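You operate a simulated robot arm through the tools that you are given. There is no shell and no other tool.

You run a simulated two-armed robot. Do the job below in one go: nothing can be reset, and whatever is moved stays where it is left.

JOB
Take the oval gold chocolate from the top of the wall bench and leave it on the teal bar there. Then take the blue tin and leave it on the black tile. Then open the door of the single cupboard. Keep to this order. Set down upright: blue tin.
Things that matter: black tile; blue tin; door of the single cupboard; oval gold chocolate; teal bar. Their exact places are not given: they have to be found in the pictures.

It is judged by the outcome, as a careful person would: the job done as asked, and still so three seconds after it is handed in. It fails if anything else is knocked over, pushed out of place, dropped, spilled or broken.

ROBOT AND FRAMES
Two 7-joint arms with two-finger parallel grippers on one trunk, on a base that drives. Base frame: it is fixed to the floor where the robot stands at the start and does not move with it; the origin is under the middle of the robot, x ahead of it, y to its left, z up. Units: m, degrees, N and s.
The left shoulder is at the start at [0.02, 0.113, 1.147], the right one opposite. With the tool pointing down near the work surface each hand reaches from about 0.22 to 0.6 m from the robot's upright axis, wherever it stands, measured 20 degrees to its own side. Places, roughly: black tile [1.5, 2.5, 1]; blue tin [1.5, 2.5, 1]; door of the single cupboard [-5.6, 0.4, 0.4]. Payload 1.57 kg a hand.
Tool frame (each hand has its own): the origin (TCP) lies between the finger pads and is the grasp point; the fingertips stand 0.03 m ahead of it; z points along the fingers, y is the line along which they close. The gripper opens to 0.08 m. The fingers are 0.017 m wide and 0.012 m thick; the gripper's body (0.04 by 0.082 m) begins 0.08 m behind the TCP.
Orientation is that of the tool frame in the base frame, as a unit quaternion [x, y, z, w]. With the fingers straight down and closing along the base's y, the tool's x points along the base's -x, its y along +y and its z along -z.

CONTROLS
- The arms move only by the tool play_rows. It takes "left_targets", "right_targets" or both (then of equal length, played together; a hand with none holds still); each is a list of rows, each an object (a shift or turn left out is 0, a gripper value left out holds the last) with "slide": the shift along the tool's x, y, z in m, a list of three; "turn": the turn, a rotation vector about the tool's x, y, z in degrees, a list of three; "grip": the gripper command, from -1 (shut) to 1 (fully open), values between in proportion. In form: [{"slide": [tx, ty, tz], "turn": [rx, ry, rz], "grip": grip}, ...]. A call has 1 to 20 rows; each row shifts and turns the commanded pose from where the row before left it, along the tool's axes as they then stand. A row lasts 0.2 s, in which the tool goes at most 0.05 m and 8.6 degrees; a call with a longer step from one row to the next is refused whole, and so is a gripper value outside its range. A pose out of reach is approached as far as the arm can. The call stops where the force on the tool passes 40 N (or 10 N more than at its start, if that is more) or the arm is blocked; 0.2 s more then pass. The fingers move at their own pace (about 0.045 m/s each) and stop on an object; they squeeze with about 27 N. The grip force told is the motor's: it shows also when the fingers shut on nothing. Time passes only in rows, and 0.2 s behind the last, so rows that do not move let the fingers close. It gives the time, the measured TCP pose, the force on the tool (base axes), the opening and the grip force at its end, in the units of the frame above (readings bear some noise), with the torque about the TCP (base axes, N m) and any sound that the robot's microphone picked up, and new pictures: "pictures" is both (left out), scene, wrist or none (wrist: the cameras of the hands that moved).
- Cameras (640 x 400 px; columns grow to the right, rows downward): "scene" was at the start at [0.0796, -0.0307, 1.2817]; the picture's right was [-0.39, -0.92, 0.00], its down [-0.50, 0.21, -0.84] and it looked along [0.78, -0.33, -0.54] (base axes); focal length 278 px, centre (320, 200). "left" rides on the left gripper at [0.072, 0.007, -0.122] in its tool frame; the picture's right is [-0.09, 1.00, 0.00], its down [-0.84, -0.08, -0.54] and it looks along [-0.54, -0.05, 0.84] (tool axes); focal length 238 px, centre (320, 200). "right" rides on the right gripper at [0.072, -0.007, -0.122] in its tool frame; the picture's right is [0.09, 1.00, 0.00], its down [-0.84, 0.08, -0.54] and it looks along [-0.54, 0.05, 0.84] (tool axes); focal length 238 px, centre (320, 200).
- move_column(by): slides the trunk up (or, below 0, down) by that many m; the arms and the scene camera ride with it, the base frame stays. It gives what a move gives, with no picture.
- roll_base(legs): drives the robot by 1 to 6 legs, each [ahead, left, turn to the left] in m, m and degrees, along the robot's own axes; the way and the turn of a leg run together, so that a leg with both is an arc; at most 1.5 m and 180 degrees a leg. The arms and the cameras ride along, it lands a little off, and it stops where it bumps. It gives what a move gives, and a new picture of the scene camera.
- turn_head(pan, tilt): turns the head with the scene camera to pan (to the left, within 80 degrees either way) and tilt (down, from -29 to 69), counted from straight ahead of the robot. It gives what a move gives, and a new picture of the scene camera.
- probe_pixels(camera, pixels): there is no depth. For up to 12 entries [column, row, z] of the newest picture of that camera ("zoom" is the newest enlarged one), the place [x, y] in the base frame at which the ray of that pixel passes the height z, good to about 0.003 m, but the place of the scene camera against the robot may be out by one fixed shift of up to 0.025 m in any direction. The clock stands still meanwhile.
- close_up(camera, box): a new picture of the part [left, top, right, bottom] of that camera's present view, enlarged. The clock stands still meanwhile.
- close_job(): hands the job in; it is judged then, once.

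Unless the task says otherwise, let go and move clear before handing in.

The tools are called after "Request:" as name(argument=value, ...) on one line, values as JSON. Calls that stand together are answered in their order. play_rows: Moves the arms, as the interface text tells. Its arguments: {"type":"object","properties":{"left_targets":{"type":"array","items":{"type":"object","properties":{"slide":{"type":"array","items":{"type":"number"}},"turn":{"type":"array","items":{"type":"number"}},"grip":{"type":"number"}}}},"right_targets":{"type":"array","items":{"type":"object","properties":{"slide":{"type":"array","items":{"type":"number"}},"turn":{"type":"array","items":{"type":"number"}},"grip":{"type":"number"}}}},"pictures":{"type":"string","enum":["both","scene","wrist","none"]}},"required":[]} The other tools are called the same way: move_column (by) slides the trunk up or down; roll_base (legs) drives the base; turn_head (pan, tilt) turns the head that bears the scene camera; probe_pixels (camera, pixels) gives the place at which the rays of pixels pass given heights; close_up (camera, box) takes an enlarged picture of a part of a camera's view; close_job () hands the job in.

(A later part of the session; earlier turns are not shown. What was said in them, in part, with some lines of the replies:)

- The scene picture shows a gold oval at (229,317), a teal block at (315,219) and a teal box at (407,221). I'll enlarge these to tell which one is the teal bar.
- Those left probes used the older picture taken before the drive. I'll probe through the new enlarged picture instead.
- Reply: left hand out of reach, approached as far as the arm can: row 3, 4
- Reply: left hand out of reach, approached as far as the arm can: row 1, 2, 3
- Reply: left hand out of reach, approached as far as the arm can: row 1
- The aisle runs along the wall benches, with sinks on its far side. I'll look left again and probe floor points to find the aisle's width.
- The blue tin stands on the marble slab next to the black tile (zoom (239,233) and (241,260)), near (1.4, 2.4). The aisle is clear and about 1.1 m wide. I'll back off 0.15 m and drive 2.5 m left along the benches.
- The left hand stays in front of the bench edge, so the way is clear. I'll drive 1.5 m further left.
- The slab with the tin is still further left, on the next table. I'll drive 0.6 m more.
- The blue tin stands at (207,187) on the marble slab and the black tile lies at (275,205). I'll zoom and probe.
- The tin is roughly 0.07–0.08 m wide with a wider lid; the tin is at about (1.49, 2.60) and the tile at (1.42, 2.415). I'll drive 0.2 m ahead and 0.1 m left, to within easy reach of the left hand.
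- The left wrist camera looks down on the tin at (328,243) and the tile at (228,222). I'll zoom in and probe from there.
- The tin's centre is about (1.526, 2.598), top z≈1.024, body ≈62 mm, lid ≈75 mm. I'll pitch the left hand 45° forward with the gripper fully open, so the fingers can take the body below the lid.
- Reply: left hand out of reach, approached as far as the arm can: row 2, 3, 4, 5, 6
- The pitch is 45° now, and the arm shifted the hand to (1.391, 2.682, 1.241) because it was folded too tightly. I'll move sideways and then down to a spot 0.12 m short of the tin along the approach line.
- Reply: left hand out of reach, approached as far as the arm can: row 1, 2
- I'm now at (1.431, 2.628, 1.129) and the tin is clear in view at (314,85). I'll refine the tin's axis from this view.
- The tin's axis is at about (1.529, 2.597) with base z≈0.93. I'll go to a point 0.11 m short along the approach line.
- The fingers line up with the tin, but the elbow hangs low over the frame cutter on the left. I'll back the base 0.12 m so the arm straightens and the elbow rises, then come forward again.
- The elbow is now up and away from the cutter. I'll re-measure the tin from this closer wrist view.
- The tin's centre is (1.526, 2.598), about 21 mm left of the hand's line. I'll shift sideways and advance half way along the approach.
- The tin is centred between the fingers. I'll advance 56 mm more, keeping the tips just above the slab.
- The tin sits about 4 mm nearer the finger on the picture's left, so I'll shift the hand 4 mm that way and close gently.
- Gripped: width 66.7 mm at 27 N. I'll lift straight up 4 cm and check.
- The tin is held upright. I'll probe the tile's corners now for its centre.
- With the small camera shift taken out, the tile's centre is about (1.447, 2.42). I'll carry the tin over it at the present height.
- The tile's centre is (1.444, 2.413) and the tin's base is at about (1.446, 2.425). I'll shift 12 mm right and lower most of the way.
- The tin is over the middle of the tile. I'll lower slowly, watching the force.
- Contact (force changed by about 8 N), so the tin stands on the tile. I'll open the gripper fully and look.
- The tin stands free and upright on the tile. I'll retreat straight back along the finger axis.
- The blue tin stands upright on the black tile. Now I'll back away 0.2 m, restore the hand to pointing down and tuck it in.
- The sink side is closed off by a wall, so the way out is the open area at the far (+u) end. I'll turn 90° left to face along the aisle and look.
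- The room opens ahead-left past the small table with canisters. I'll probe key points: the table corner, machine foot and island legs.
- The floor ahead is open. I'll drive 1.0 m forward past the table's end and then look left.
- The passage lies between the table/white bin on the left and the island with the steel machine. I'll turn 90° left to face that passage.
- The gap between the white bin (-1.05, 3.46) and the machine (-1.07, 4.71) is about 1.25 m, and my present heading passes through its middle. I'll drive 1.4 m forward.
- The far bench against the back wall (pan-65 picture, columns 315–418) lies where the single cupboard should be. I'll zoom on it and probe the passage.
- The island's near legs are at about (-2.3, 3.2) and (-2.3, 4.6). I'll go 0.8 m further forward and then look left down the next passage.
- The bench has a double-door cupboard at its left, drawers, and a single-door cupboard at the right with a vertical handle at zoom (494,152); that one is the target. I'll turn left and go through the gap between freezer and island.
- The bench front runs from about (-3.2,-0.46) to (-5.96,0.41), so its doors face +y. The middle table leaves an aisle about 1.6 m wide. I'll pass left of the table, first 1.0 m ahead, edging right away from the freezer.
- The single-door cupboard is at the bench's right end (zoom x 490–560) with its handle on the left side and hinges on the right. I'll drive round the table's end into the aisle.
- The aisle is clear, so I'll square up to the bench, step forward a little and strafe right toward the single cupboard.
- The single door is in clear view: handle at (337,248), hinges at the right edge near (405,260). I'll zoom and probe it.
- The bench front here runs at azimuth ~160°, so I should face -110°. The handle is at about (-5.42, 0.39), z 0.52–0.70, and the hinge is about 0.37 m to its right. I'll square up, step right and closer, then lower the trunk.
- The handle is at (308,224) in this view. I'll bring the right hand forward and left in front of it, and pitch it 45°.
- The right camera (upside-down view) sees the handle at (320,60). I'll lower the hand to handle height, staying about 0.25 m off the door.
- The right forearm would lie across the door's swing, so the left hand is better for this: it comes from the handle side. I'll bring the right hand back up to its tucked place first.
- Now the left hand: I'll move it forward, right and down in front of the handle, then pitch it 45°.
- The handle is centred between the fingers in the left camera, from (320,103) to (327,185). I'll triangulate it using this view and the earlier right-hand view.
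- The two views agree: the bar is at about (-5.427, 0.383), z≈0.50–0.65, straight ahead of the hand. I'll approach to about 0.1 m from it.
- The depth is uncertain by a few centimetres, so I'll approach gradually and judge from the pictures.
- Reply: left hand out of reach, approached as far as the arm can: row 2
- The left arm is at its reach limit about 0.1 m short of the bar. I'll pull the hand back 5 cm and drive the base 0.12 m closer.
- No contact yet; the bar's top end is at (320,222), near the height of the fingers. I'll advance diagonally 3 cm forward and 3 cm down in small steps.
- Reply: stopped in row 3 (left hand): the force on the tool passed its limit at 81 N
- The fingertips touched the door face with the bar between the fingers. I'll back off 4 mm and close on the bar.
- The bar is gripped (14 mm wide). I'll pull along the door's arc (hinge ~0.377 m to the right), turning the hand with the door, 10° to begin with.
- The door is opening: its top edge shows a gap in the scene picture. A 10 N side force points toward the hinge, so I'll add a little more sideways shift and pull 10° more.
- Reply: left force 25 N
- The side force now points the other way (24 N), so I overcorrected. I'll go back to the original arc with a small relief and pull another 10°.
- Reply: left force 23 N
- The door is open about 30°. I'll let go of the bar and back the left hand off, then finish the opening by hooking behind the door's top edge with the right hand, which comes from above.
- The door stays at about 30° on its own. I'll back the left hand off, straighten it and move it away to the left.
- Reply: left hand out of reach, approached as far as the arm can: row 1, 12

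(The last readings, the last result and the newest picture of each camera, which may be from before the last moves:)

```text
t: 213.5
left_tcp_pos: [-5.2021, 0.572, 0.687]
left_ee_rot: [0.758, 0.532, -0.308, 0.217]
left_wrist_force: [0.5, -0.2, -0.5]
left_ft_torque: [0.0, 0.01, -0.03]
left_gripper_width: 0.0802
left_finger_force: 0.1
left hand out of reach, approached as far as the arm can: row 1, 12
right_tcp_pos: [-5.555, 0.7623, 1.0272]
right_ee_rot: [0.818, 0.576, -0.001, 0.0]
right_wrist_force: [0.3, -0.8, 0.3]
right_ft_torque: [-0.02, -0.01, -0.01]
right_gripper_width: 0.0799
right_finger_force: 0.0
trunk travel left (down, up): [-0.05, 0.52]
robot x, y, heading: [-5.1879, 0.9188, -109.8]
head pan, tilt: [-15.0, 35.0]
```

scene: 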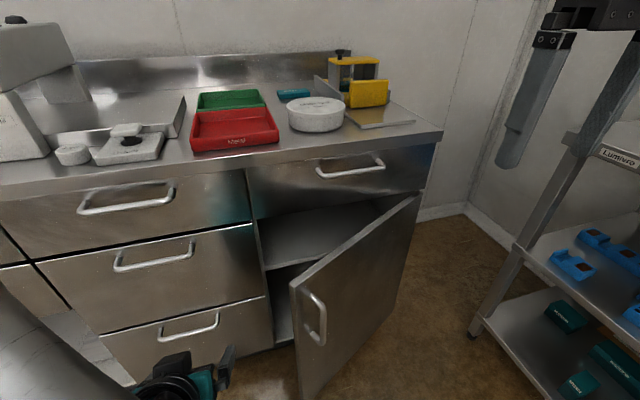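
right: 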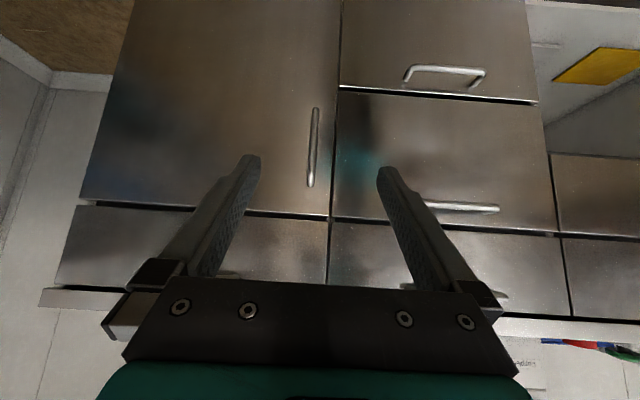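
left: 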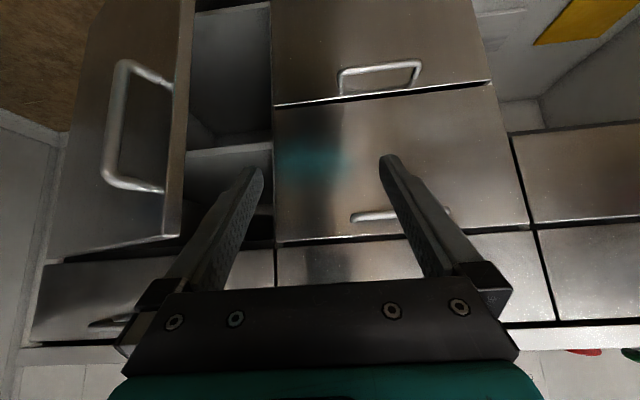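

The door stands ajar with its inside free edge facing me at (295,285). I'll back the base 0.12 m for room, close the left gripper and yaw it 45° right, so its tip can push the door open from inside.

Request:
roll_base(legs=[[-0.12, 0, 0]])

Request:
play_rows(left_targets=[{"slide": [-0.0283, 0, 0.0283], "grip": -1}, {"slide": [-0.0283, 0, 0.0283]}, {"turn": [5.35, 0, 5.35]}, {"turn": [5.35, 0, 5.35]}, {"turn": [5.35, 0, 5.35]}, {"turn": [5.35, 0, 5.35]}, {"turn": [5.35, 0, 5.35]}, {"turn": [5.35, 0, 5.35]}, {}], pictures="both")

```text
t: 214.8
left_tcp_pos: [-5.1621, 0.6859, 0.6874]
left_ee_rot: [0.759, 0.531, -0.309, 0.216]
left_wrist_force: [0.3, -0.1, 0.0]
left_ft_torque: [0.0, 0.02, -0.01]
left_gripper_width: 0.0798
left_finger_force: 0.1
right_tcp_pos: [-5.5139, 0.8768, 1.0277]
right_ee_rot: [0.817, 0.576, -0.001, 0.0]
right_wrist_force: [0.0, 0.7, -0.5]
right_ft_torque: [0.01, -0.04, 0.0]
right_gripper_width: 0.0799
right_finger_force: 0.1
trunk travel left (down, up): [-0.05, 0.52]
robot x, y, heading: [-5.1507, 1.0366, -109.8]
head pan, tilt: [-15.0, 35.0]
```

scene: 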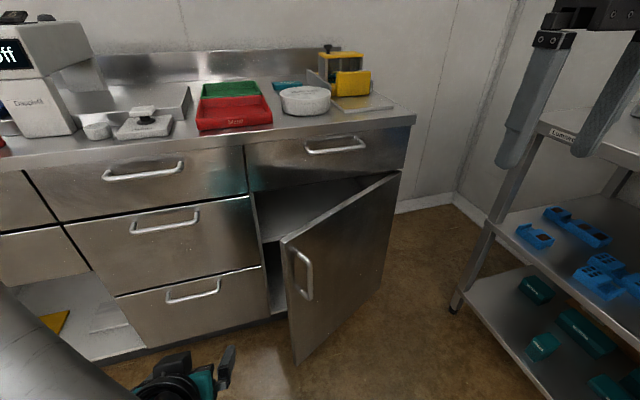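

```text
t: 216.8
left_tcp_pos: [-5.2115, 0.6245, 0.6863]
left_ee_rot: [0.896, 0.222, -0.379, 0.062]
left_wrist_force: [0.2, 0.6, 0.0]
left_ft_torque: [0.05, -0.03, 0.02]
left_gripper_width: 0.0002
left_finger_force: 21.0
left hand out of reach, approached as far as the arm can: row 4
right_tcp_pos: [-5.5145, 0.8761, 1.0268]
right_ee_rot: [0.818, 0.575, -0.001, 0.0]
right_wrist_force: [-0.6, 1.2, 0.9]
right_ft_torque: [-0.03, -0.03, 0.02]
right_gripper_width: 0.0799
right_finger_force: 0.0
trunk travel left (down, up): [-0.05, 0.52]
robot x, y, heading: [-5.1442, 1.0356, -109.8]
head pan, tilt: [-15.0, 35.0]
```

scene: 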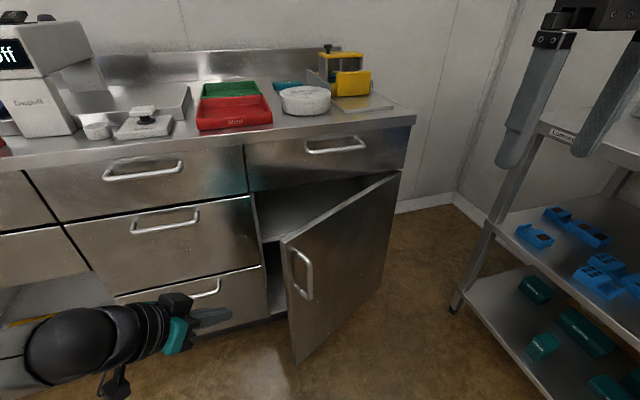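
left: 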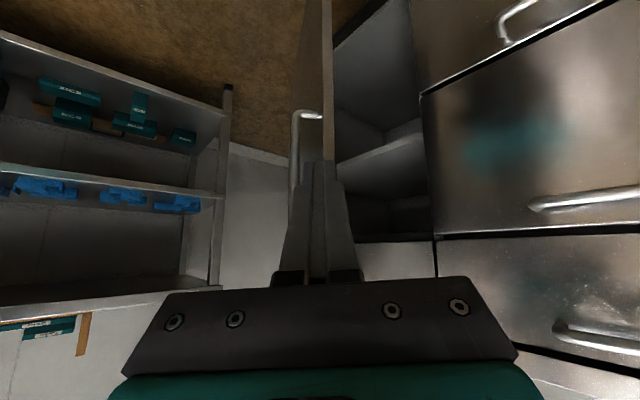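

The hand now points right-forward, in line with the door; the inside is on the right of the wrist view. I'll move it to a spot left of and behind the free edge.

Request:
play_rows(left_targets=[{"slide": [-0.0182, 0.0223, 0.0267]}, {"slide": [-0.0182, 0.0223, 0.0267]}, {"slide": [-0.0182, 0.0223, 0.0267]}, {"slide": [-0.0182, 0.0223, 0.0267]}, {"slide": [-0.0182, 0.0223, 0.0267]}, {}], pictures="both")

```text
t: 218.2
left_tcp_pos: [-5.2922, 0.4992, 0.6562]
left_ee_rot: [0.892, 0.228, -0.385, 0.067]
left_wrist_force: [0.0, -0.2, -0.7]
left_ft_torque: [0.01, 0.03, -0.04]
left_gripper_width: 0.0
left_finger_force: 21.5
left hand out of reach, approached as far as the arm can: row 4, 5
right_tcp_pos: [-5.5141, 0.8771, 1.0285]
right_ee_rot: [0.818, 0.575, 0.0, 0.0]
right_wrist_force: [0.0, -0.2, 0.5]
right_ft_torque: [-0.03, 0.03, -0.02]
right_gripper_width: 0.0803
right_finger_force: 0.2
trunk travel left (down, up): [-0.05, 0.52]
robot x, y, heading: [-5.1471, 1.0344, -109.6]
head pan, tilt: [-15.0, 35.0]
```

scene: 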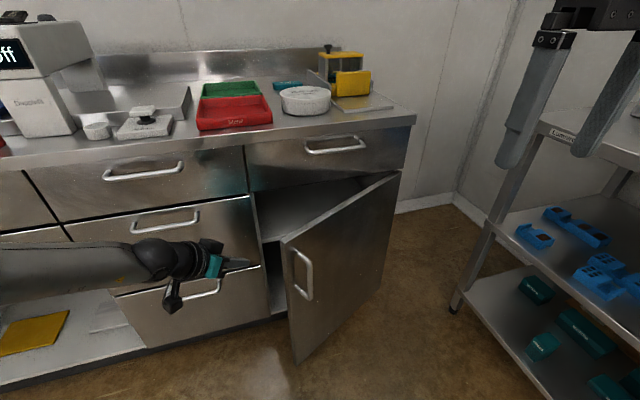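
left: 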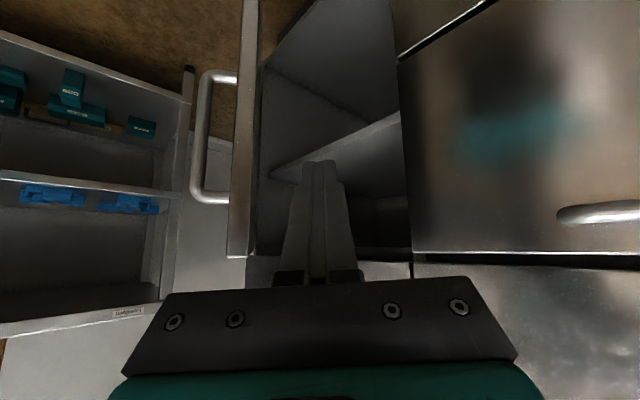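

The fingertip points into the opening beside the free edge, but the arm is near a limit. I'll roll the base 0.07 m ahead to put the fingertips behind the door edge.

Request:
roll_base(legs=[[0.07, 0, 0]])

Request:
close_up(camera="left", box=[0, 0, 640, 400])

```text
t: 219.2
left_tcp_pos: [-5.3155, 0.4339, 0.6544]
left_ee_rot: [0.892, 0.228, -0.384, 0.067]
left_wrist_force: [-0.8, -0.1, -0.1]
left_ft_torque: [-0.02, -0.03, 0.01]
left_gripper_width: 0.0
left_finger_force: 21.1
right_tcp_pos: [-5.538, 0.8102, 1.027]
right_ee_rot: [0.818, 0.575, 0.0, 0.0]
right_wrist_force: [0.0, -0.7, -0.2]
right_ft_torque: [-0.01, 0.01, -0.03]
right_gripper_width: 0.0799
right_finger_force: 0.0
trunk travel left (down, up): [-0.05, 0.52]
robot x, y, heading: [-5.169, 0.9631, -109.7]
head pan, tilt: [-15.0, 35.0]
```

scene: 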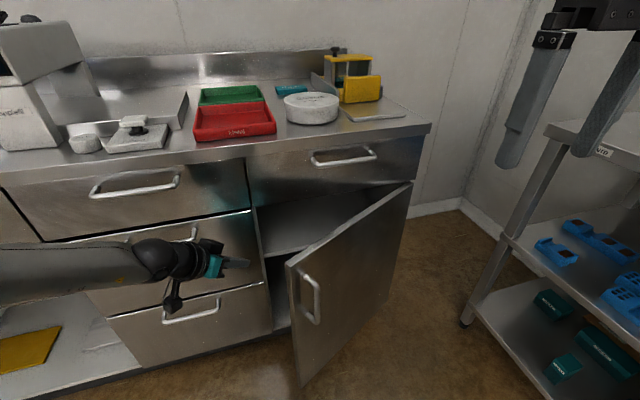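

```text
1.00 times, centred on (320, 200) of left (not enlarged: the box is as wide or as high as the picture)
```

zoom: 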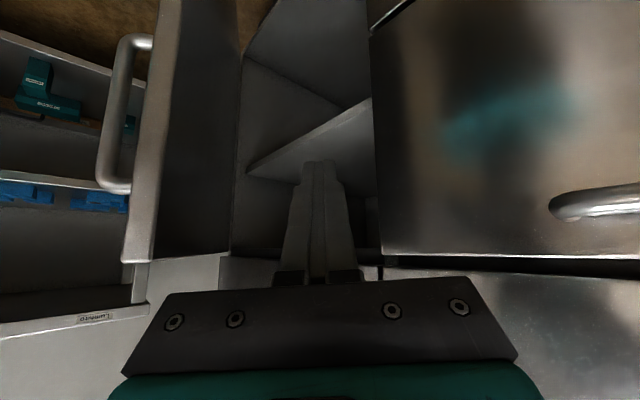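

The fingers are clearly inside, left of the door's inner face. I'll slide the hand right and slightly ahead until it meets the inner face.

Request:
play_rows(left_targets=[{"slide": [-0.0264, -0.0218, 0.0264]}, {"slide": [-0.0264, -0.0218, 0.0264]}, {"slide": [-0.0264, -0.0218, 0.0264]}, {"slide": [-0.0264, -0.0218, 0.0264]}, {}], pictures="both")

```text
t: 220.4
left_tcp_pos: [-5.4449, 0.4377, 0.6612]
left_ee_rot: [0.892, 0.228, -0.385, 0.067]
left_wrist_force: [0.0, -0.5, -0.6]
left_ft_torque: [-0.03, 0.04, 0.0]
left_gripper_width: 0.0001
left_finger_force: 20.7
left hand out of reach, approached as far as the arm can: row 4
right_tcp_pos: [-5.5376, 0.8107, 1.028]
right_ee_rot: [0.818, 0.576, -0.001, 0.0]
right_wrist_force: [-0.5, -0.5, -0.7]
right_ft_torque: [-0.01, 0.02, -0.02]
right_gripper_width: 0.0799
right_finger_force: 0.0
trunk travel left (down, up): [-0.05, 0.52]
robot x, y, heading: [-5.1674, 0.9696, -109.4]
head pan, tilt: [-15.0, 35.0]
```

scene: 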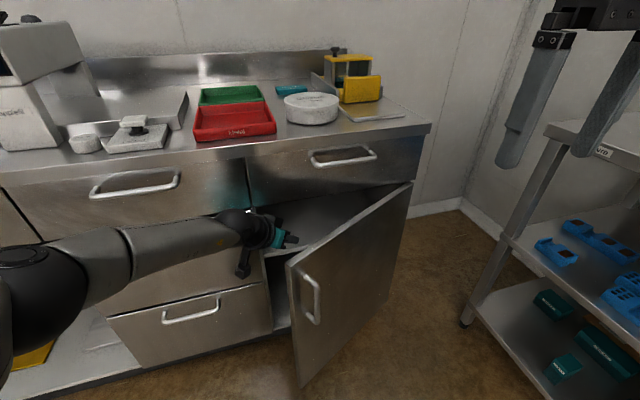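
left: 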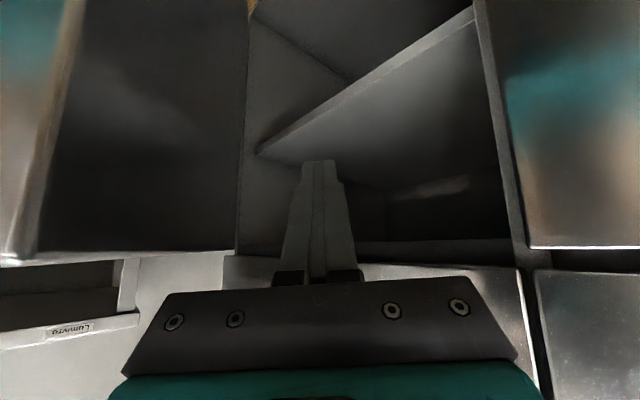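

No contact yet, with the hand well inside the opening. I'll now push right and toward me, opening the door to about 45°.

Request:
play_rows(left_targets=[{"slide": [-0.0109, -0.0349, 0.0109]}, {"slide": [-0.0109, -0.0349, 0.0109]}, {"slide": [-0.0109, -0.0349, 0.0109]}, {"slide": [-0.0109, -0.0349, 0.0109]}, {}], pictures="both")

```text
t: 221.1
left_tcp_pos: [-5.5105, 0.4922, 0.6644]
left_ee_rot: [0.894, 0.232, -0.376, 0.074]
left_wrist_force: [7.9, 1.6, 7.7]
left_ft_torque: [0.44, -0.62, -0.34]
left_gripper_width: 0.0
left_finger_force: 20.9
right_tcp_pos: [-5.5372, 0.8107, 1.0277]
right_ee_rot: [0.817, 0.577, -0.001, 0.001]
right_wrist_force: [-0.3, 0.2, 0.1]
right_ft_torque: [0.05, 0.02, -0.01]
right_gripper_width: 0.0801
right_finger_force: 0.1
trunk travel left (down, up): [-0.05, 0.52]
robot x, y, heading: [-5.1657, 0.971, -109.8]
head pan, tilt: [-15.0, 35.0]
stopped in row 3 (left hand): the force on the tool passed its limit at 60 N (the readings are from after the stop); the commanded pose is now the measured one
```

scene: 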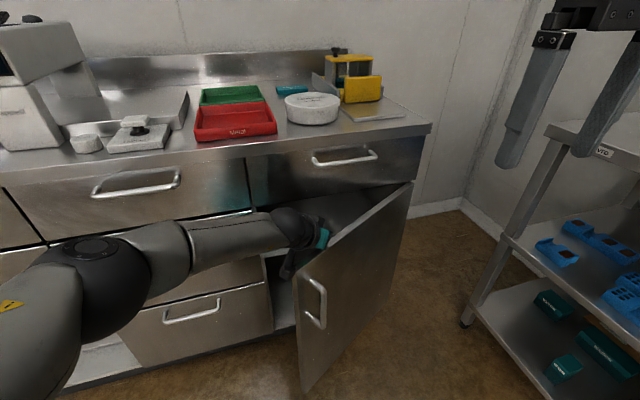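
left: 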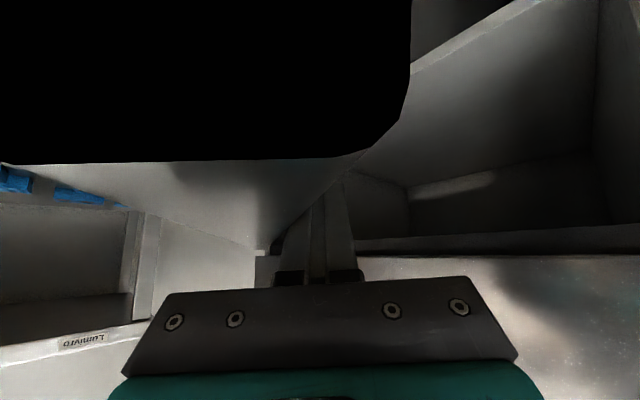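

The wrist camera's housing, not the fingers, met the door's inner face. I'll move the hand back left, bring the base 5 cm closer and yaw the hand further right, so that only the fingertips face the door.

Request:
play_rows(left_targets=[{"slide": [0.0233, 0.0307, -0.0233]}, {"slide": [0.0233, 0.0307, -0.0233]}, {}], pictures="wrist")

Request:
roll_base(legs=[[0.05, 0, 0]])

Request:
play_rows(left_targets=[{"turn": [5.66, 0, 5.66]}, {"turn": [5.66, 0, 5.66]}, {"turn": [5.66, 0, 5.66]}, {"turn": [5.66, 0, 5.66]}, {}], pictures="both")

```text
t: 221.9
left_tcp_pos: [-5.4253, 0.4709, 0.66]
left_ee_rot: [0.894, 0.231, -0.378, 0.072]
left_wrist_force: [-0.2, 0.1, -1.0]
left_ft_torque: [-0.04, -0.01, -0.01]
left_gripper_width: 0.0002
left_finger_force: 21.2
right_tcp_pos: [-5.5375, 0.8108, 1.0273]
right_ee_rot: [0.817, 0.577, 0.001, 0.0]
right_wrist_force: [-0.1, -0.1, 0.8]
right_ft_torque: [0.01, -0.01, -0.01]
right_gripper_width: 0.0799
right_finger_force: 0.1
trunk travel left (down, up): [-0.05, 0.52]
robot x, y, heading: [-5.1706, 0.9722, -109.5]
head pan, tilt: [-15.0, 35.0]
```

left: 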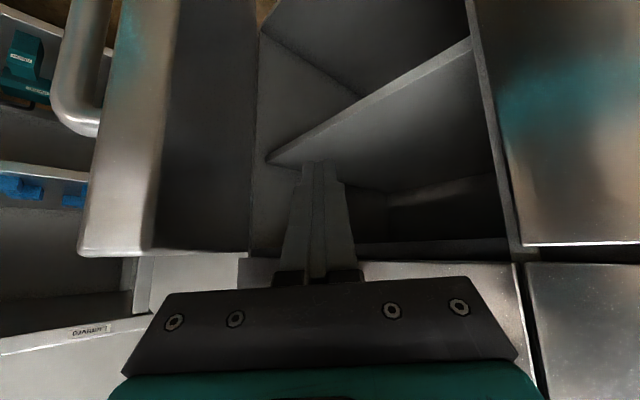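

```text
t: 222.9
left_tcp_pos: [-5.4432, 0.4235, 0.6606]
left_ee_rot: [0.894, 0.23, -0.377, 0.072]
left_wrist_force: [0.1, 0.6, 0.2]
left_ft_torque: [0.01, -0.02, -0.01]
left_gripper_width: 0.0
left_finger_force: 20.9
right_tcp_pos: [-5.5553, 0.7626, 1.028]
right_ee_rot: [0.818, 0.576, 0.0, 0.0]
right_wrist_force: [0.0, -0.2, -1.2]
right_ft_torque: [-0.01, 0.02, -0.01]
right_gripper_width: 0.08
right_finger_force: 0.1
trunk travel left (down, up): [-0.05, 0.52]
robot x, y, heading: [-5.182, 0.9238, -109.7]
head pan, tilt: [-15.0, 35.0]
```

scene: 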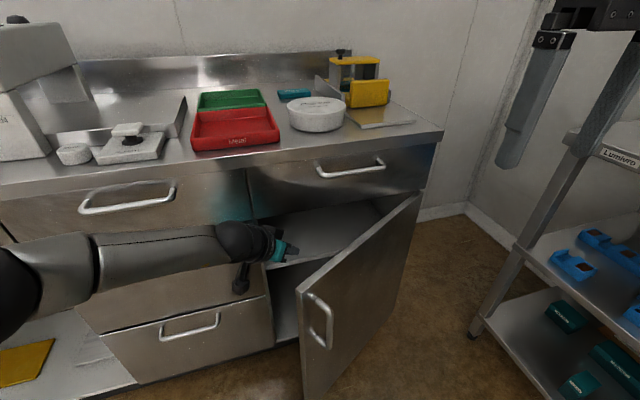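

```text
t: 224.1
left_tcp_pos: [-5.4522, 0.4052, 0.6666]
left_ee_rot: [0.891, 0.139, -0.425, 0.078]
left_wrist_force: [-0.4, 1.3, -0.7]
left_ft_torque: [-0.02, -0.03, 0.02]
left_gripper_width: 0.0002
left_finger_force: 20.7
left hand out of reach, approached as far as the arm can: row 2, 3, 4
right_tcp_pos: [-5.5529, 0.7628, 1.0276]
right_ee_rot: [0.817, 0.576, 0.0, -0.001]
right_wrist_force: [-0.1, -0.8, -1.0]
right_ft_torque: [0.0, 0.02, 0.01]
right_gripper_width: 0.0801
right_finger_force: 0.0
trunk travel left (down, up): [-0.05, 0.52]
robot x, y, heading: [-5.1848, 0.919, -110.1]
head pan, tilt: [-15.0, 35.0]
```

scene: 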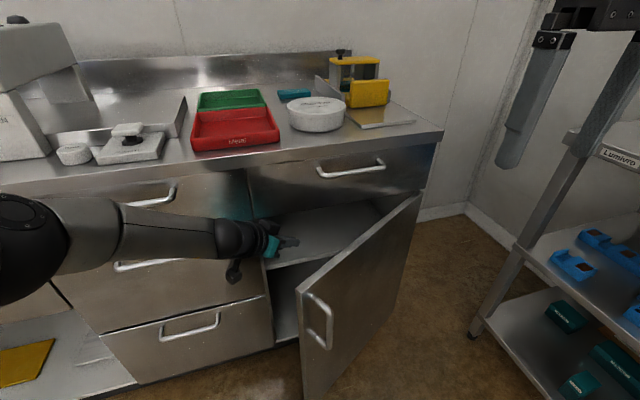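
left: 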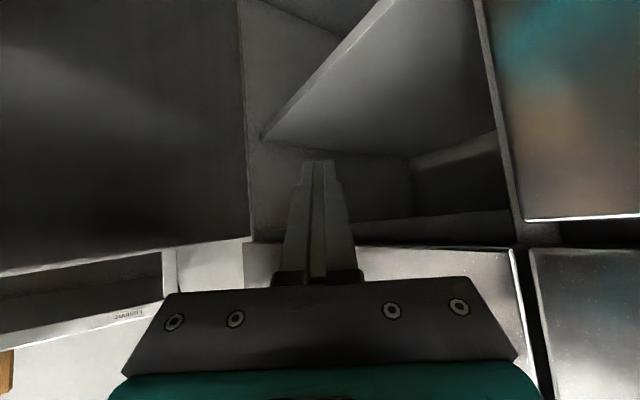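

The arm can't yaw further there. I'll take the left hand out the way it came and use the right hand from above instead: pointing straight down behind the door's top edge, its camera stays above the door.

Request:
play_rows(left_targets=[{"slide": [0.0217, 0.027, -0.0261]}, {"slide": [0.0217, 0.027, -0.0261]}, {"slide": [0.0217, 0.027, -0.0261]}, {"slide": [0.0073, -0.031, -0.0261]}, {"slide": [0.0073, -0.031, -0.0261]}, {"slide": [0.0073, -0.031, -0.0261]}, {"slide": [0.0073, -0.031, -0.0261]}, {}], pictures="both")

```text
t: 225.9
left_tcp_pos: [-5.261, 0.5012, 0.7147]
left_ee_rot: [0.907, 0.106, -0.405, 0.049]
left_wrist_force: [-0.4, 0.4, 0.2]
left_ft_torque: [0.0, 0.02, -0.03]
left_gripper_width: 0.0001
left_finger_force: 21.2
right_tcp_pos: [-5.5547, 0.7627, 1.0261]
right_ee_rot: [0.817, 0.576, 0.0, 0.0]
right_wrist_force: [-0.6, 0.3, 0.0]
right_ft_torque: [-0.03, -0.02, -0.02]
right_gripper_width: 0.08
right_finger_force: 0.1
trunk travel left (down, up): [-0.05, 0.52]
robot x, y, heading: [-5.1897, 0.9218, -109.8]
head pan, tilt: [-15.0, 35.0]
```

scene: 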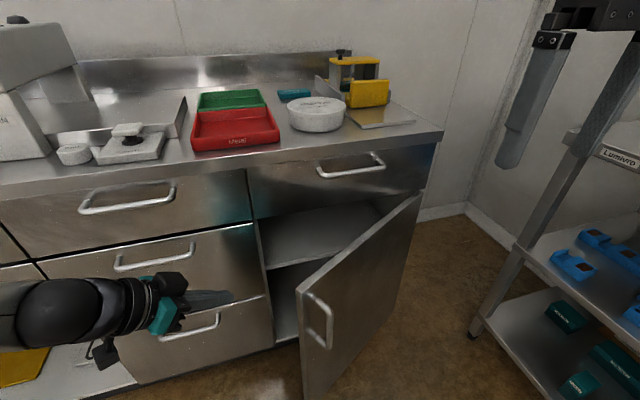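
left: 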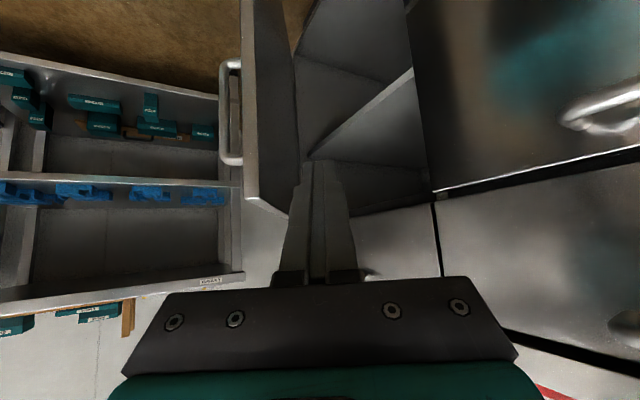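

Request:
play_rows(left_targets=[{"slide": [0.0223, 0.0222, -0.0248]}, {"slide": [0.0223, 0.0222, -0.0248]}, {"slide": [0.0223, 0.0222, -0.0248]}, {}], pictures="scene")

Request:
close_up(camera="scene", box=[240, 160, 440, 310])

Request:
probe_pixels(camera="scene", pixels=[[297, 290, 0.7], [297, 290, 0.74], [297, 290, 0.66], [420, 194, 0.7], [420, 194, 0.74], [420, 194, 0.66], [255, 219, 0.7], [255, 219, 0.74]])

```text
t: 226.9
left_tcp_pos: [-5.2072, 0.4665, 0.7113]
left_ee_rot: [0.906, 0.106, -0.407, 0.049]
left_wrist_force: [0.9, -0.7, 0.2]
left_ft_torque: [-0.01, 0.04, -0.01]
left_gripper_width: 0.0
left_finger_force: 21.0
left hand out of reach, approached as far as the arm can: row 2, 3
right_tcp_pos: [-5.5553, 0.7639, 1.0276]
right_ee_rot: [0.818, 0.576, 0.0, 0.0]
right_wrist_force: [-0.1, 0.1, 1.7]
right_ft_torque: [-0.05, 0.02, 0.02]
right_gripper_width: 0.0798
right_finger_force: 0.1
trunk travel left (down, up): [-0.05, 0.52]
robot x, y, heading: [-5.1838, 0.9206, -109.7]
head pan, tilt: [-15.0, 35.0]
```

scene: 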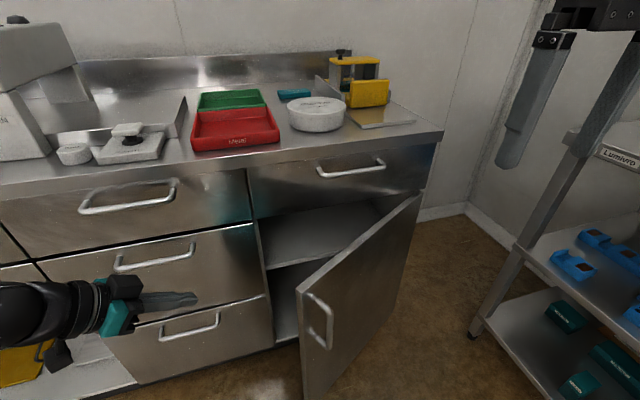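

```text
2.67 times, centred on (340, 235) of scene
```

zoom: 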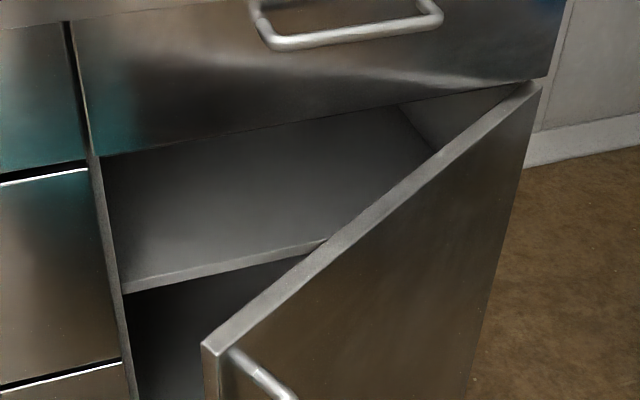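

```text
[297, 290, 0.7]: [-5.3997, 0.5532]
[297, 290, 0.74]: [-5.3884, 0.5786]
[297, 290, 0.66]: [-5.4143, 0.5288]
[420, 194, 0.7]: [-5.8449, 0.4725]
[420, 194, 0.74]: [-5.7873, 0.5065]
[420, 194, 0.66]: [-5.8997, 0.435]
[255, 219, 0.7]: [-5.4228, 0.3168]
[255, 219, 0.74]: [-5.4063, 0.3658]
```

The door stands at about 31°, its top edge at z≈0.725 and the hinge near R 5.62. I'll bring the closed right hand over the gap behind the door's top edge and part-way down.

Request:
play_rows(right_targets=[{"slide": [-0.0405, 0.0202, 0], "grip": -1}, {"slide": [-0.0405, 0.0202, 0]}, {"slide": [-0.0405, 0.0202, 0]}, {"slide": [-0.0405, 0.0202, 0]}, {"slide": [-0.0405, 0.0202, 0]}, {"slide": [-0.0405, 0.0202, 0]}, {"slide": [0, 0, 0.04]}, {"slide": [0, 0, 0.04]}, {"slide": [0, 0, 0.04]}, {"slide": [0, 0, 0.04]}, {}], pictures="both")

Request:
close_up(camera="scene", box=[240, 120, 440, 310])

```text
t: 229.3
left_tcp_pos: [-5.207, 0.4663, 0.7116]
left_ee_rot: [0.906, 0.107, -0.407, 0.05]
left_wrist_force: [-0.4, 0.0, 0.2]
left_ft_torque: [0.01, -0.02, -0.02]
left_gripper_width: 0.0
left_finger_force: 21.7
right_tcp_pos: [-5.5238, 0.493, 0.8681]
right_ee_rot: [0.818, 0.576, -0.001, 0.0]
right_wrist_force: [0.6, 1.0, 1.0]
right_ft_torque: [0.02, 0.0, 0.01]
right_gripper_width: 0.0001
right_finger_force: 21.2
trunk travel left (down, up): [-0.05, 0.52]
robot x, y, heading: [-5.1796, 0.9219, -109.9]
head pan, tilt: [-15.0, 35.0]
```

scene: 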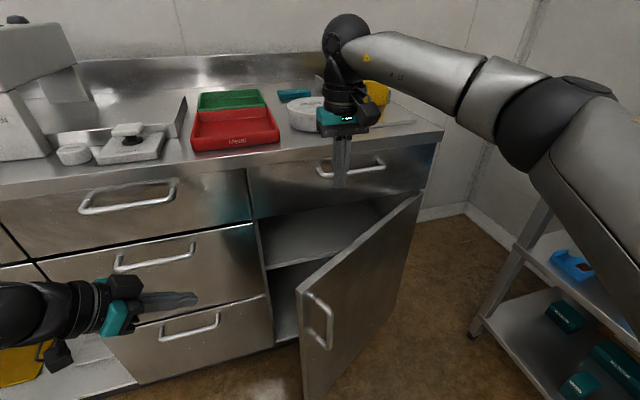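
right: 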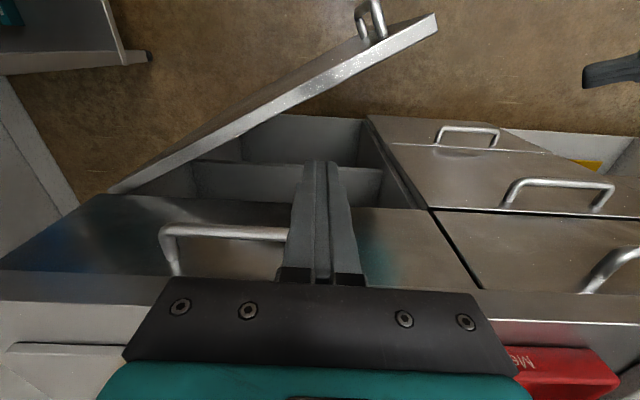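

```text
2.11 times, centred on (340, 215) of scene
```

zoom: 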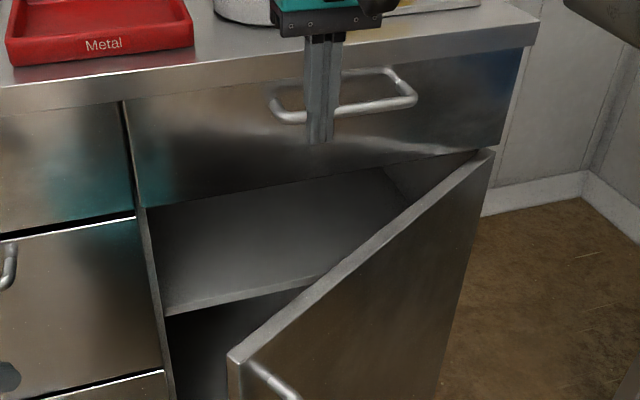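

The right wrist view shows the fingers above the opening behind the door, with the drawer's handle at (165–290, 232). I'll check the clearances by probing.

Request:
probe_pixels(camera="right", pixels=[[230, 232, 0.79], [287, 234, 0.79], [437, 25, 0.725], [108, 192, 0.725], [270, 120, 0.725], [270, 108, 0.725]])

```text
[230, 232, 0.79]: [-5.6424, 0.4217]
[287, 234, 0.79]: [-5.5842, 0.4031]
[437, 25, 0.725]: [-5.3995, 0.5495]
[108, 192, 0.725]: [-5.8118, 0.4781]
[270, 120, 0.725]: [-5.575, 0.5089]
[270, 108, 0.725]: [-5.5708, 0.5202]
```

Clearances are good: about 3 cm from the door's inner face. I'll lower the fingers behind the door to TCP z≈0.68.

Request:
play_rows(right_targets=[{"slide": [0, 0, 0.04]}, {"slide": [0, 0, 0.04]}, {"slide": [0, 0, 0.04]}, {"slide": [0, 0, 0.04]}, {"slide": [0, 0, 0.025]}, {}], pictures="both")

```text
t: 230.7
left_tcp_pos: [-5.2075, 0.4657, 0.7119]
left_ee_rot: [0.906, 0.106, -0.407, 0.049]
left_wrist_force: [0.4, 0.6, -0.2]
left_ft_torque: [-0.01, -0.01, -0.01]
left_gripper_width: 0.0001
left_finger_force: 21.7
right_tcp_pos: [-5.5218, 0.492, 0.6839]
right_ee_rot: [0.818, 0.575, 0.0, 0.0]
right_wrist_force: [0.6, -0.1, -0.3]
right_ft_torque: [-0.03, 0.02, -0.01]
right_gripper_width: 0.0
right_finger_force: 21.3
trunk travel left (down, up): [-0.05, 0.52]
robot x, y, heading: [-5.1869, 0.923, -109.7]
head pan, tilt: [-15.0, 35.0]
```

scene: 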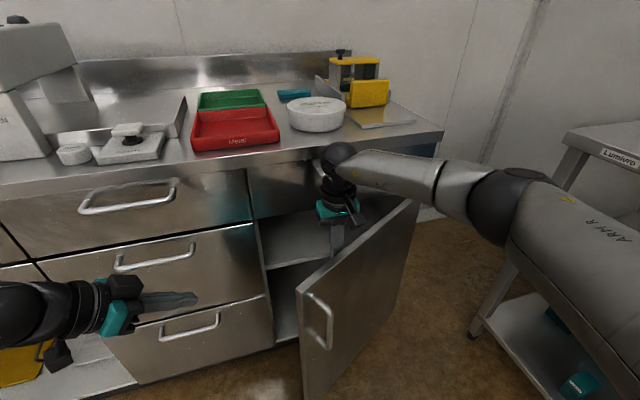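
right: 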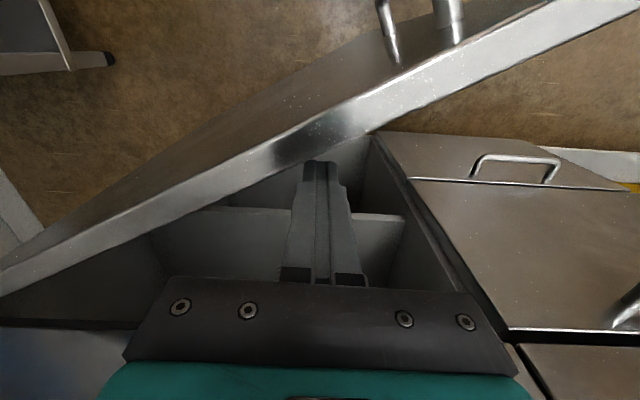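

The fingers hang inside, behind the door, with the gripper body above the door's top edge. I'll pull toward me and right along the arc, first to about 50°.

Request:
play_rows(right_targets=[{"slide": [0.02, -0.011, 0]}, {"slide": [0.02, -0.011, 0]}, {"slide": [0.0185, -0.0105, 0]}, {"slide": [0.019, -0.0155, 0]}, {"slide": [0.019, -0.0155, 0]}, {}], pictures="both")

```text
t: 232.1
left_tcp_pos: [-5.2078, 0.4659, 0.7116]
left_ee_rot: [0.906, 0.107, -0.407, 0.05]
left_wrist_force: [0.4, 0.9, 0.4]
left_ft_torque: [-0.02, -0.01, 0.03]
left_gripper_width: 0.0
left_finger_force: 21.3
right_tcp_pos: [-5.5483, 0.6048, 0.6826]
right_ee_rot: [0.818, 0.576, 0.0, -0.001]
right_wrist_force: [0.4, -0.4, -0.3]
right_ft_torque: [0.02, 0.01, -0.01]
right_gripper_width: 0.0
right_finger_force: 21.1
trunk travel left (down, up): [-0.05, 0.52]
robot x, y, heading: [-5.1851, 0.9249, -109.4]
head pan, tilt: [-15.0, 35.0]
```

scene: 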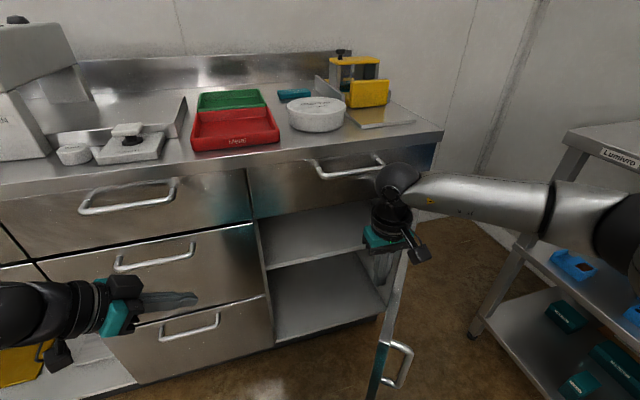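
right: 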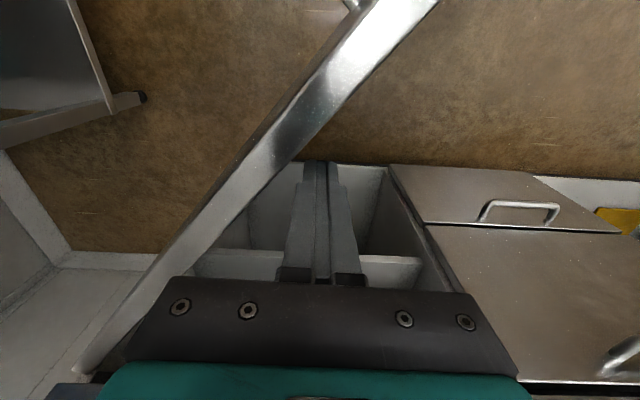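

The door swung freely and is now past 60° with no force on the hand. The right elbow is getting close to the shelf unit, so I'll measure the door angle before pushing on.

Request:
probe_pixels(camera="right", pixels=[[90, 372, 0.725], [250, 200, 0.725], [330, 115, 0.725], [400, 45, 0.725], [140, 97, 0.0], [110, 108, 0.3]])

Request:
turn_head(pan=-45, tilt=40)

```text
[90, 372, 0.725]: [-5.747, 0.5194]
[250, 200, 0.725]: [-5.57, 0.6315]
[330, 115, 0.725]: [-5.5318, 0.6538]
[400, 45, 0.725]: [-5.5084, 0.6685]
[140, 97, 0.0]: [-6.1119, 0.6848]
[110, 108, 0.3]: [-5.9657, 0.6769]
```

```text
t: 233.0
left_tcp_pos: [-5.2065, 0.4643, 0.7129]
left_ee_rot: [0.906, 0.106, -0.408, 0.05]
left_wrist_force: [-0.7, -0.8, -0.3]
left_ft_torque: [0.0, -0.01, -0.01]
left_gripper_width: 0.0003
left_finger_force: 21.0
right_tcp_pos: [-5.5485, 0.6038, 0.6835]
right_ee_rot: [0.817, 0.576, 0.0, 0.0]
right_wrist_force: [0.0, 0.9, 0.3]
right_ft_torque: [0.02, 0.0, 0.02]
right_gripper_width: 0.0001
right_finger_force: 21.1
trunk travel left (down, up): [-0.05, 0.52]
robot x, y, heading: [-5.1839, 0.9233, -109.9]
head pan, tilt: [-45.0, 40.0]
```

scene: 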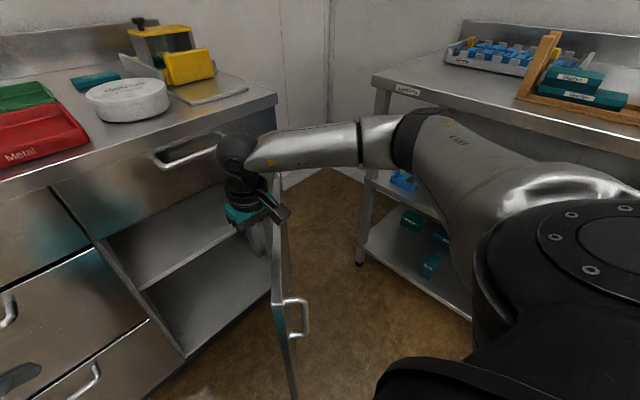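

The door is at about 52°, with the right elbow about 0.15 m from the shelf unit. Backing the base 0.1 m straightens that arm and at the same time draws the door further open.

Request:
roll_base(legs=[[-0.1, 0, 0]])

Request:
close_up(camera="right", box=[0, 0, 640, 400])

```text
t: 234.2
left_tcp_pos: [-5.1738, 0.5581, 0.7123]
left_ee_rot: [0.906, 0.106, -0.407, 0.049]
left_wrist_force: [0.3, -0.8, -0.3]
left_ft_torque: [0.04, 0.01, -0.03]
left_gripper_width: 0.0
left_finger_force: 21.6
right_tcp_pos: [-5.5152, 0.697, 0.6832]
right_ee_rot: [0.817, 0.577, 0.0, 0.0]
right_wrist_force: [-0.3, -0.5, -0.6]
right_ft_torque: [0.03, -0.02, 0.01]
right_gripper_width: 0.0
right_finger_force: 21.8
trunk travel left (down, up): [-0.05, 0.52]
robot x, y, heading: [-5.1496, 1.0118, -109.8]
head pan, tilt: [-45.0, 40.0]
```

scene: 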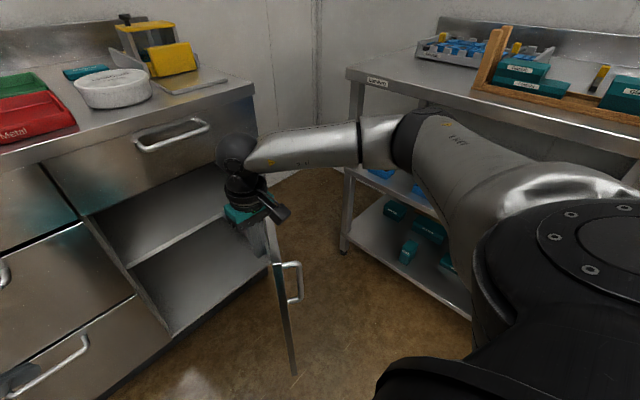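

```text
1.00 times, centred on (320, 200) of right (not enlarged: the box is as wide or as high as the picture)
```

zoom: 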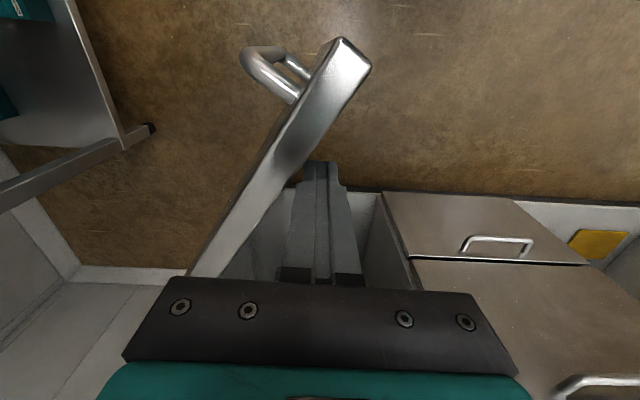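

The door is at about 62°, and the hand is inside near its free end. I'll push it right, first 0.1 m.

Request:
play_rows(right_targets=[{"slide": [0, -0.025, 0]}, {"slide": [0, -0.025, 0]}, {"slide": [0, -0.025, 0]}, {"slide": [0, -0.025, 0]}, {}], pictures="both")

```text
t: 235.3
left_tcp_pos: [-5.1734, 0.558, 0.7121]
left_ee_rot: [0.906, 0.107, -0.406, 0.05]
left_wrist_force: [0.4, 0.7, -0.2]
left_ft_torque: [-0.04, -0.01, -0.02]
left_gripper_width: 0.0
left_finger_force: 21.1
right_tcp_pos: [-5.6107, 0.7311, 0.6817]
right_ee_rot: [0.817, 0.577, 0.001, 0.0]
right_wrist_force: [0.1, 0.3, -0.5]
right_ft_torque: [-0.02, 0.02, 0.01]
right_gripper_width: 0.0
right_finger_force: 21.9
trunk travel left (down, up): [-0.05, 0.52]
robot x, y, heading: [-5.1517, 1.0156, -109.6]
head pan, tilt: [-45.0, 40.0]
```

scene: 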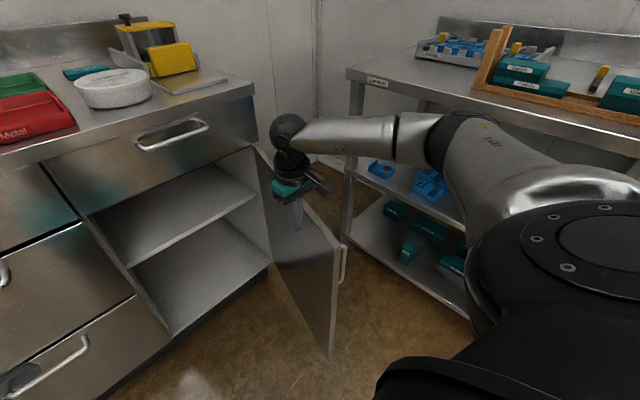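
right: 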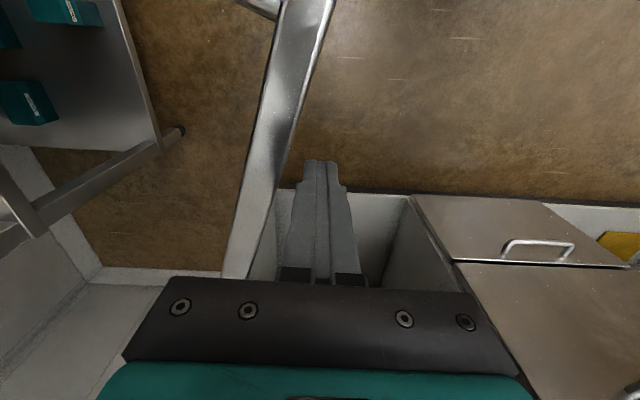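

The door is now near 78° and swings freely. I'll push another 6 cm to bring it to about a right angle.

Request:
play_rows(right_targets=[{"slide": [0, -0.02, 0]}, {"slide": [0, -0.02, 0]}, {"slide": [0, -0.02, 0]}, {}], pictures="both")

```text
t: 236.3
left_tcp_pos: [-5.1735, 0.5583, 0.7121]
left_ee_rot: [0.906, 0.107, -0.407, 0.049]
left_wrist_force: [-0.6, -0.1, -0.1]
left_ft_torque: [0.0, 0.04, 0.03]
left_gripper_width: 0.0
left_finger_force: 20.7
right_tcp_pos: [-5.6651, 0.7499, 0.6824]
right_ee_rot: [0.818, 0.576, 0.0, 0.0]
right_wrist_force: [-0.1, 0.6, -0.7]
right_ft_torque: [-0.01, -0.01, 0.03]
right_gripper_width: 0.0
right_finger_force: 21.0
trunk travel left (down, up): [-0.05, 0.52]
robot x, y, heading: [-5.1523, 1.0152, -109.6]
head pan, tilt: [-45.0, 40.0]
```

scene: 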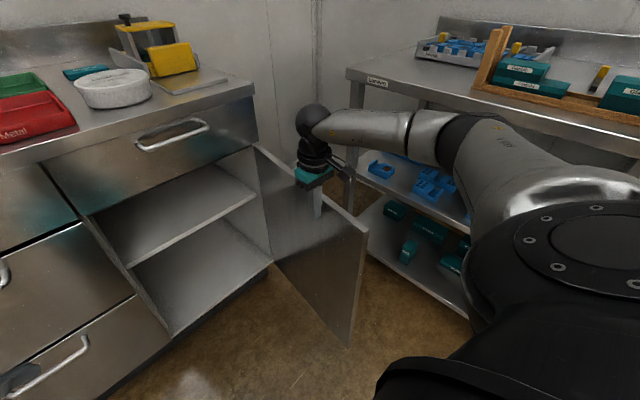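
right: 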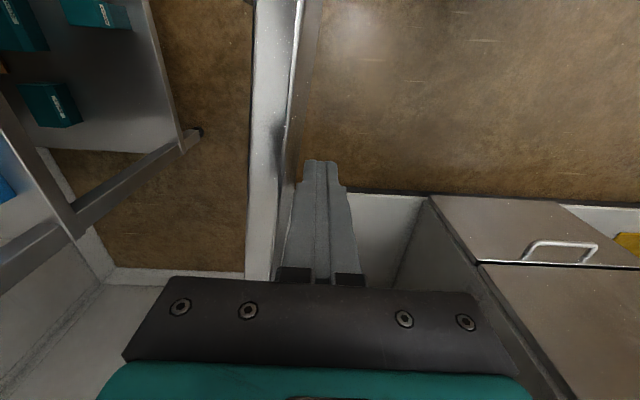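

The door stands at about 90° and the cupboard is wide open. I'll lift the right hand straight up and away.

Request:
play_rows(right_targets=[{"slide": [0, 0.008, -0.01]}, {"slide": [0, 0, -0.04]}, {"slide": [0, 0, -0.04]}, {"slide": [0, 0, -0.04]}, {"slide": [0, 0, -0.04]}, {"slide": [0, 0, -0.04]}, {"slide": [0, 0, -0.04]}, {"slide": [0.03, 0.03, -0.02]}, {"slide": [0.03, 0.03, 0]}, {}], pictures="both")

```text
t: 238.6
left_tcp_pos: [-5.1732, 0.5572, 0.7115]
left_ee_rot: [0.906, 0.107, -0.407, 0.05]
left_wrist_force: [0.3, 0.4, -0.6]
left_ft_torque: [-0.01, 0.0, -0.02]
left_gripper_width: 0.0
left_finger_force: 21.4
right_tcp_pos: [-5.5823, 0.7839, 0.9526]
right_ee_rot: [0.818, 0.576, 0.001, 0.001]
right_wrist_force: [0.3, -0.2, -0.6]
right_ft_torque: [-0.01, 0.04, 0.01]
right_gripper_width: 0.0
right_finger_force: 21.0
trunk travel left (down, up): [-0.05, 0.52]
robot x, y, heading: [-5.1496, 1.0123, -109.7]
head pan, tilt: [-45.0, 40.0]
```

scene: 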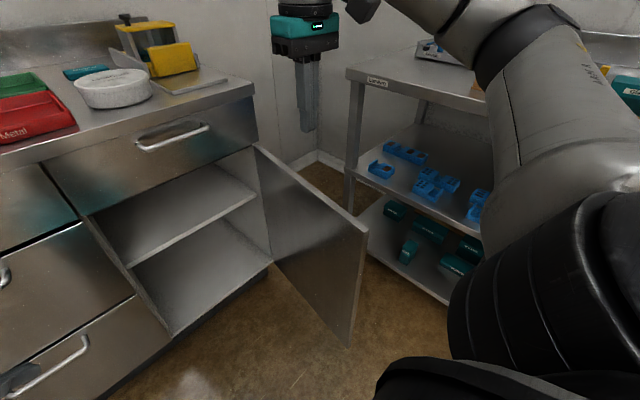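
right: 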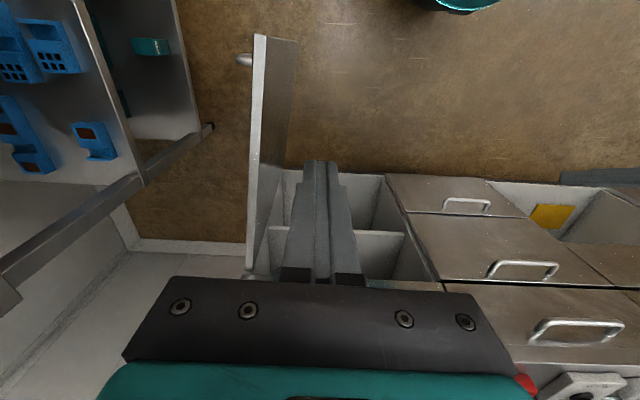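

The door stays open at a right angle with both hands clear of it. I'll back off a little and take a final look.

Request:
roll_base(legs=[[-0.15, 0, 0]])

Request:
turn_head(pan=-15, tilt=35)

```text
t: 239.9
left_tcp_pos: [-5.1247, 0.6989, 0.713]
left_ee_rot: [0.906, 0.106, -0.407, 0.05]
left_wrist_force: [0.7, 0.0, -1.2]
left_ft_torque: [-0.02, 0.01, -0.03]
left_gripper_width: 0.0
left_finger_force: 21.7
right_tcp_pos: [-5.533, 0.9254, 0.9512]
right_ee_rot: [0.817, 0.576, 0.0, 0.0]
right_wrist_force: [0.1, 0.6, 0.2]
right_ft_torque: [-0.02, -0.02, 0.03]
right_gripper_width: 0.0002
right_finger_force: 21.5
trunk travel left (down, up): [-0.05, 0.52]
robot x, y, heading: [-5.1034, 1.1581, -109.8]
head pan, tilt: [-45.0, 40.0]
```

scene: 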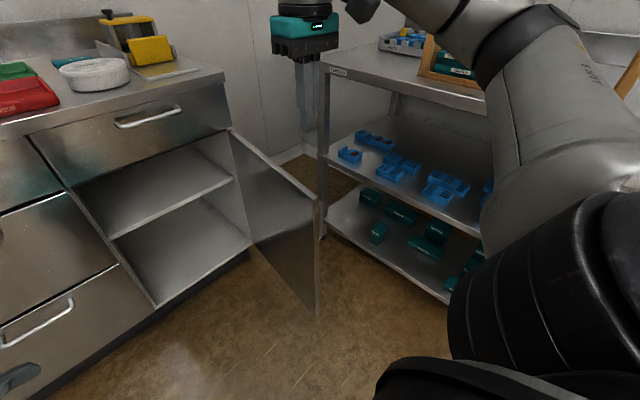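

```text
t: 240.9
left_tcp_pos: [-5.1235, 0.6991, 0.7126]
left_ee_rot: [0.906, 0.107, -0.407, 0.049]
left_wrist_force: [-0.2, -0.5, 0.3]
left_ft_torque: [-0.02, 0.0, -0.01]
left_gripper_width: 0.0
left_finger_force: 21.3
right_tcp_pos: [-5.5319, 0.924, 0.9523]
right_ee_rot: [0.818, 0.576, 0.0, -0.001]
right_wrist_force: [-0.5, 0.5, -0.4]
right_ft_torque: [-0.01, -0.02, 0.01]
right_gripper_width: 0.0003
right_finger_force: 21.5
trunk travel left (down, up): [-0.05, 0.52]
robot x, y, heading: [-5.1011, 1.1523, -109.7]
head pan, tilt: [-15.0, 35.0]
```

scene: 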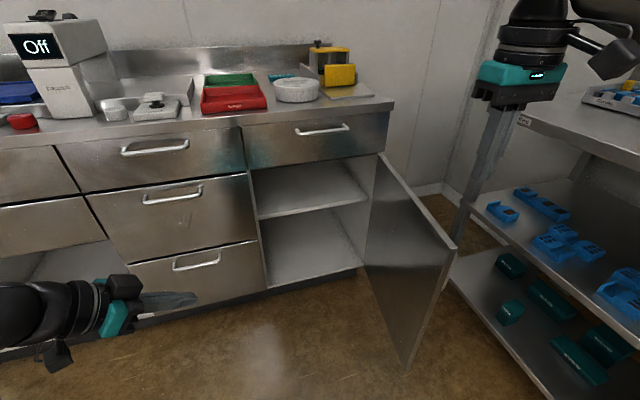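

The single cupboard's door stands open at about a right angle, from (380,155) to (455,250) in the scene picture. The other items on this bench look undisturbed. The chocolate was left on the teal bar and the tin upright on the black tile, and both hands are clear, so I'm handing the job in.

Request:
close_job()

```text
The job is handed in.
```

I did all three parts in the order you asked and handed the job in. I don't have the verdict yet.

- **Chocolate:** the oval gold chocolate is lying on the flat teal bar marked "Glacivo 100 g". A taller teal box marked "Glacivo" stood nearby. I took the flat one to be the bar you meant. The bar shifted by about a millimetre when I let go.
- **Blue tin:** it stands upright near the middle of the black tile.
- **Single cupboard:** the door is open at about a right angle and stayed there when I let go. I pulled it part-way by the handle, then pushed it the rest of the way from inside.

While opening the door I had two hard contacts, about 81 N from the fingertips on its face and about 60 N from a wrist camera housing on its inner side. I saw no damage in the pictures. I saw nothing else knocked over or moved, and both hands were clear when I handed in. I last saw the chocolate and tin just after placing them, before driving on.
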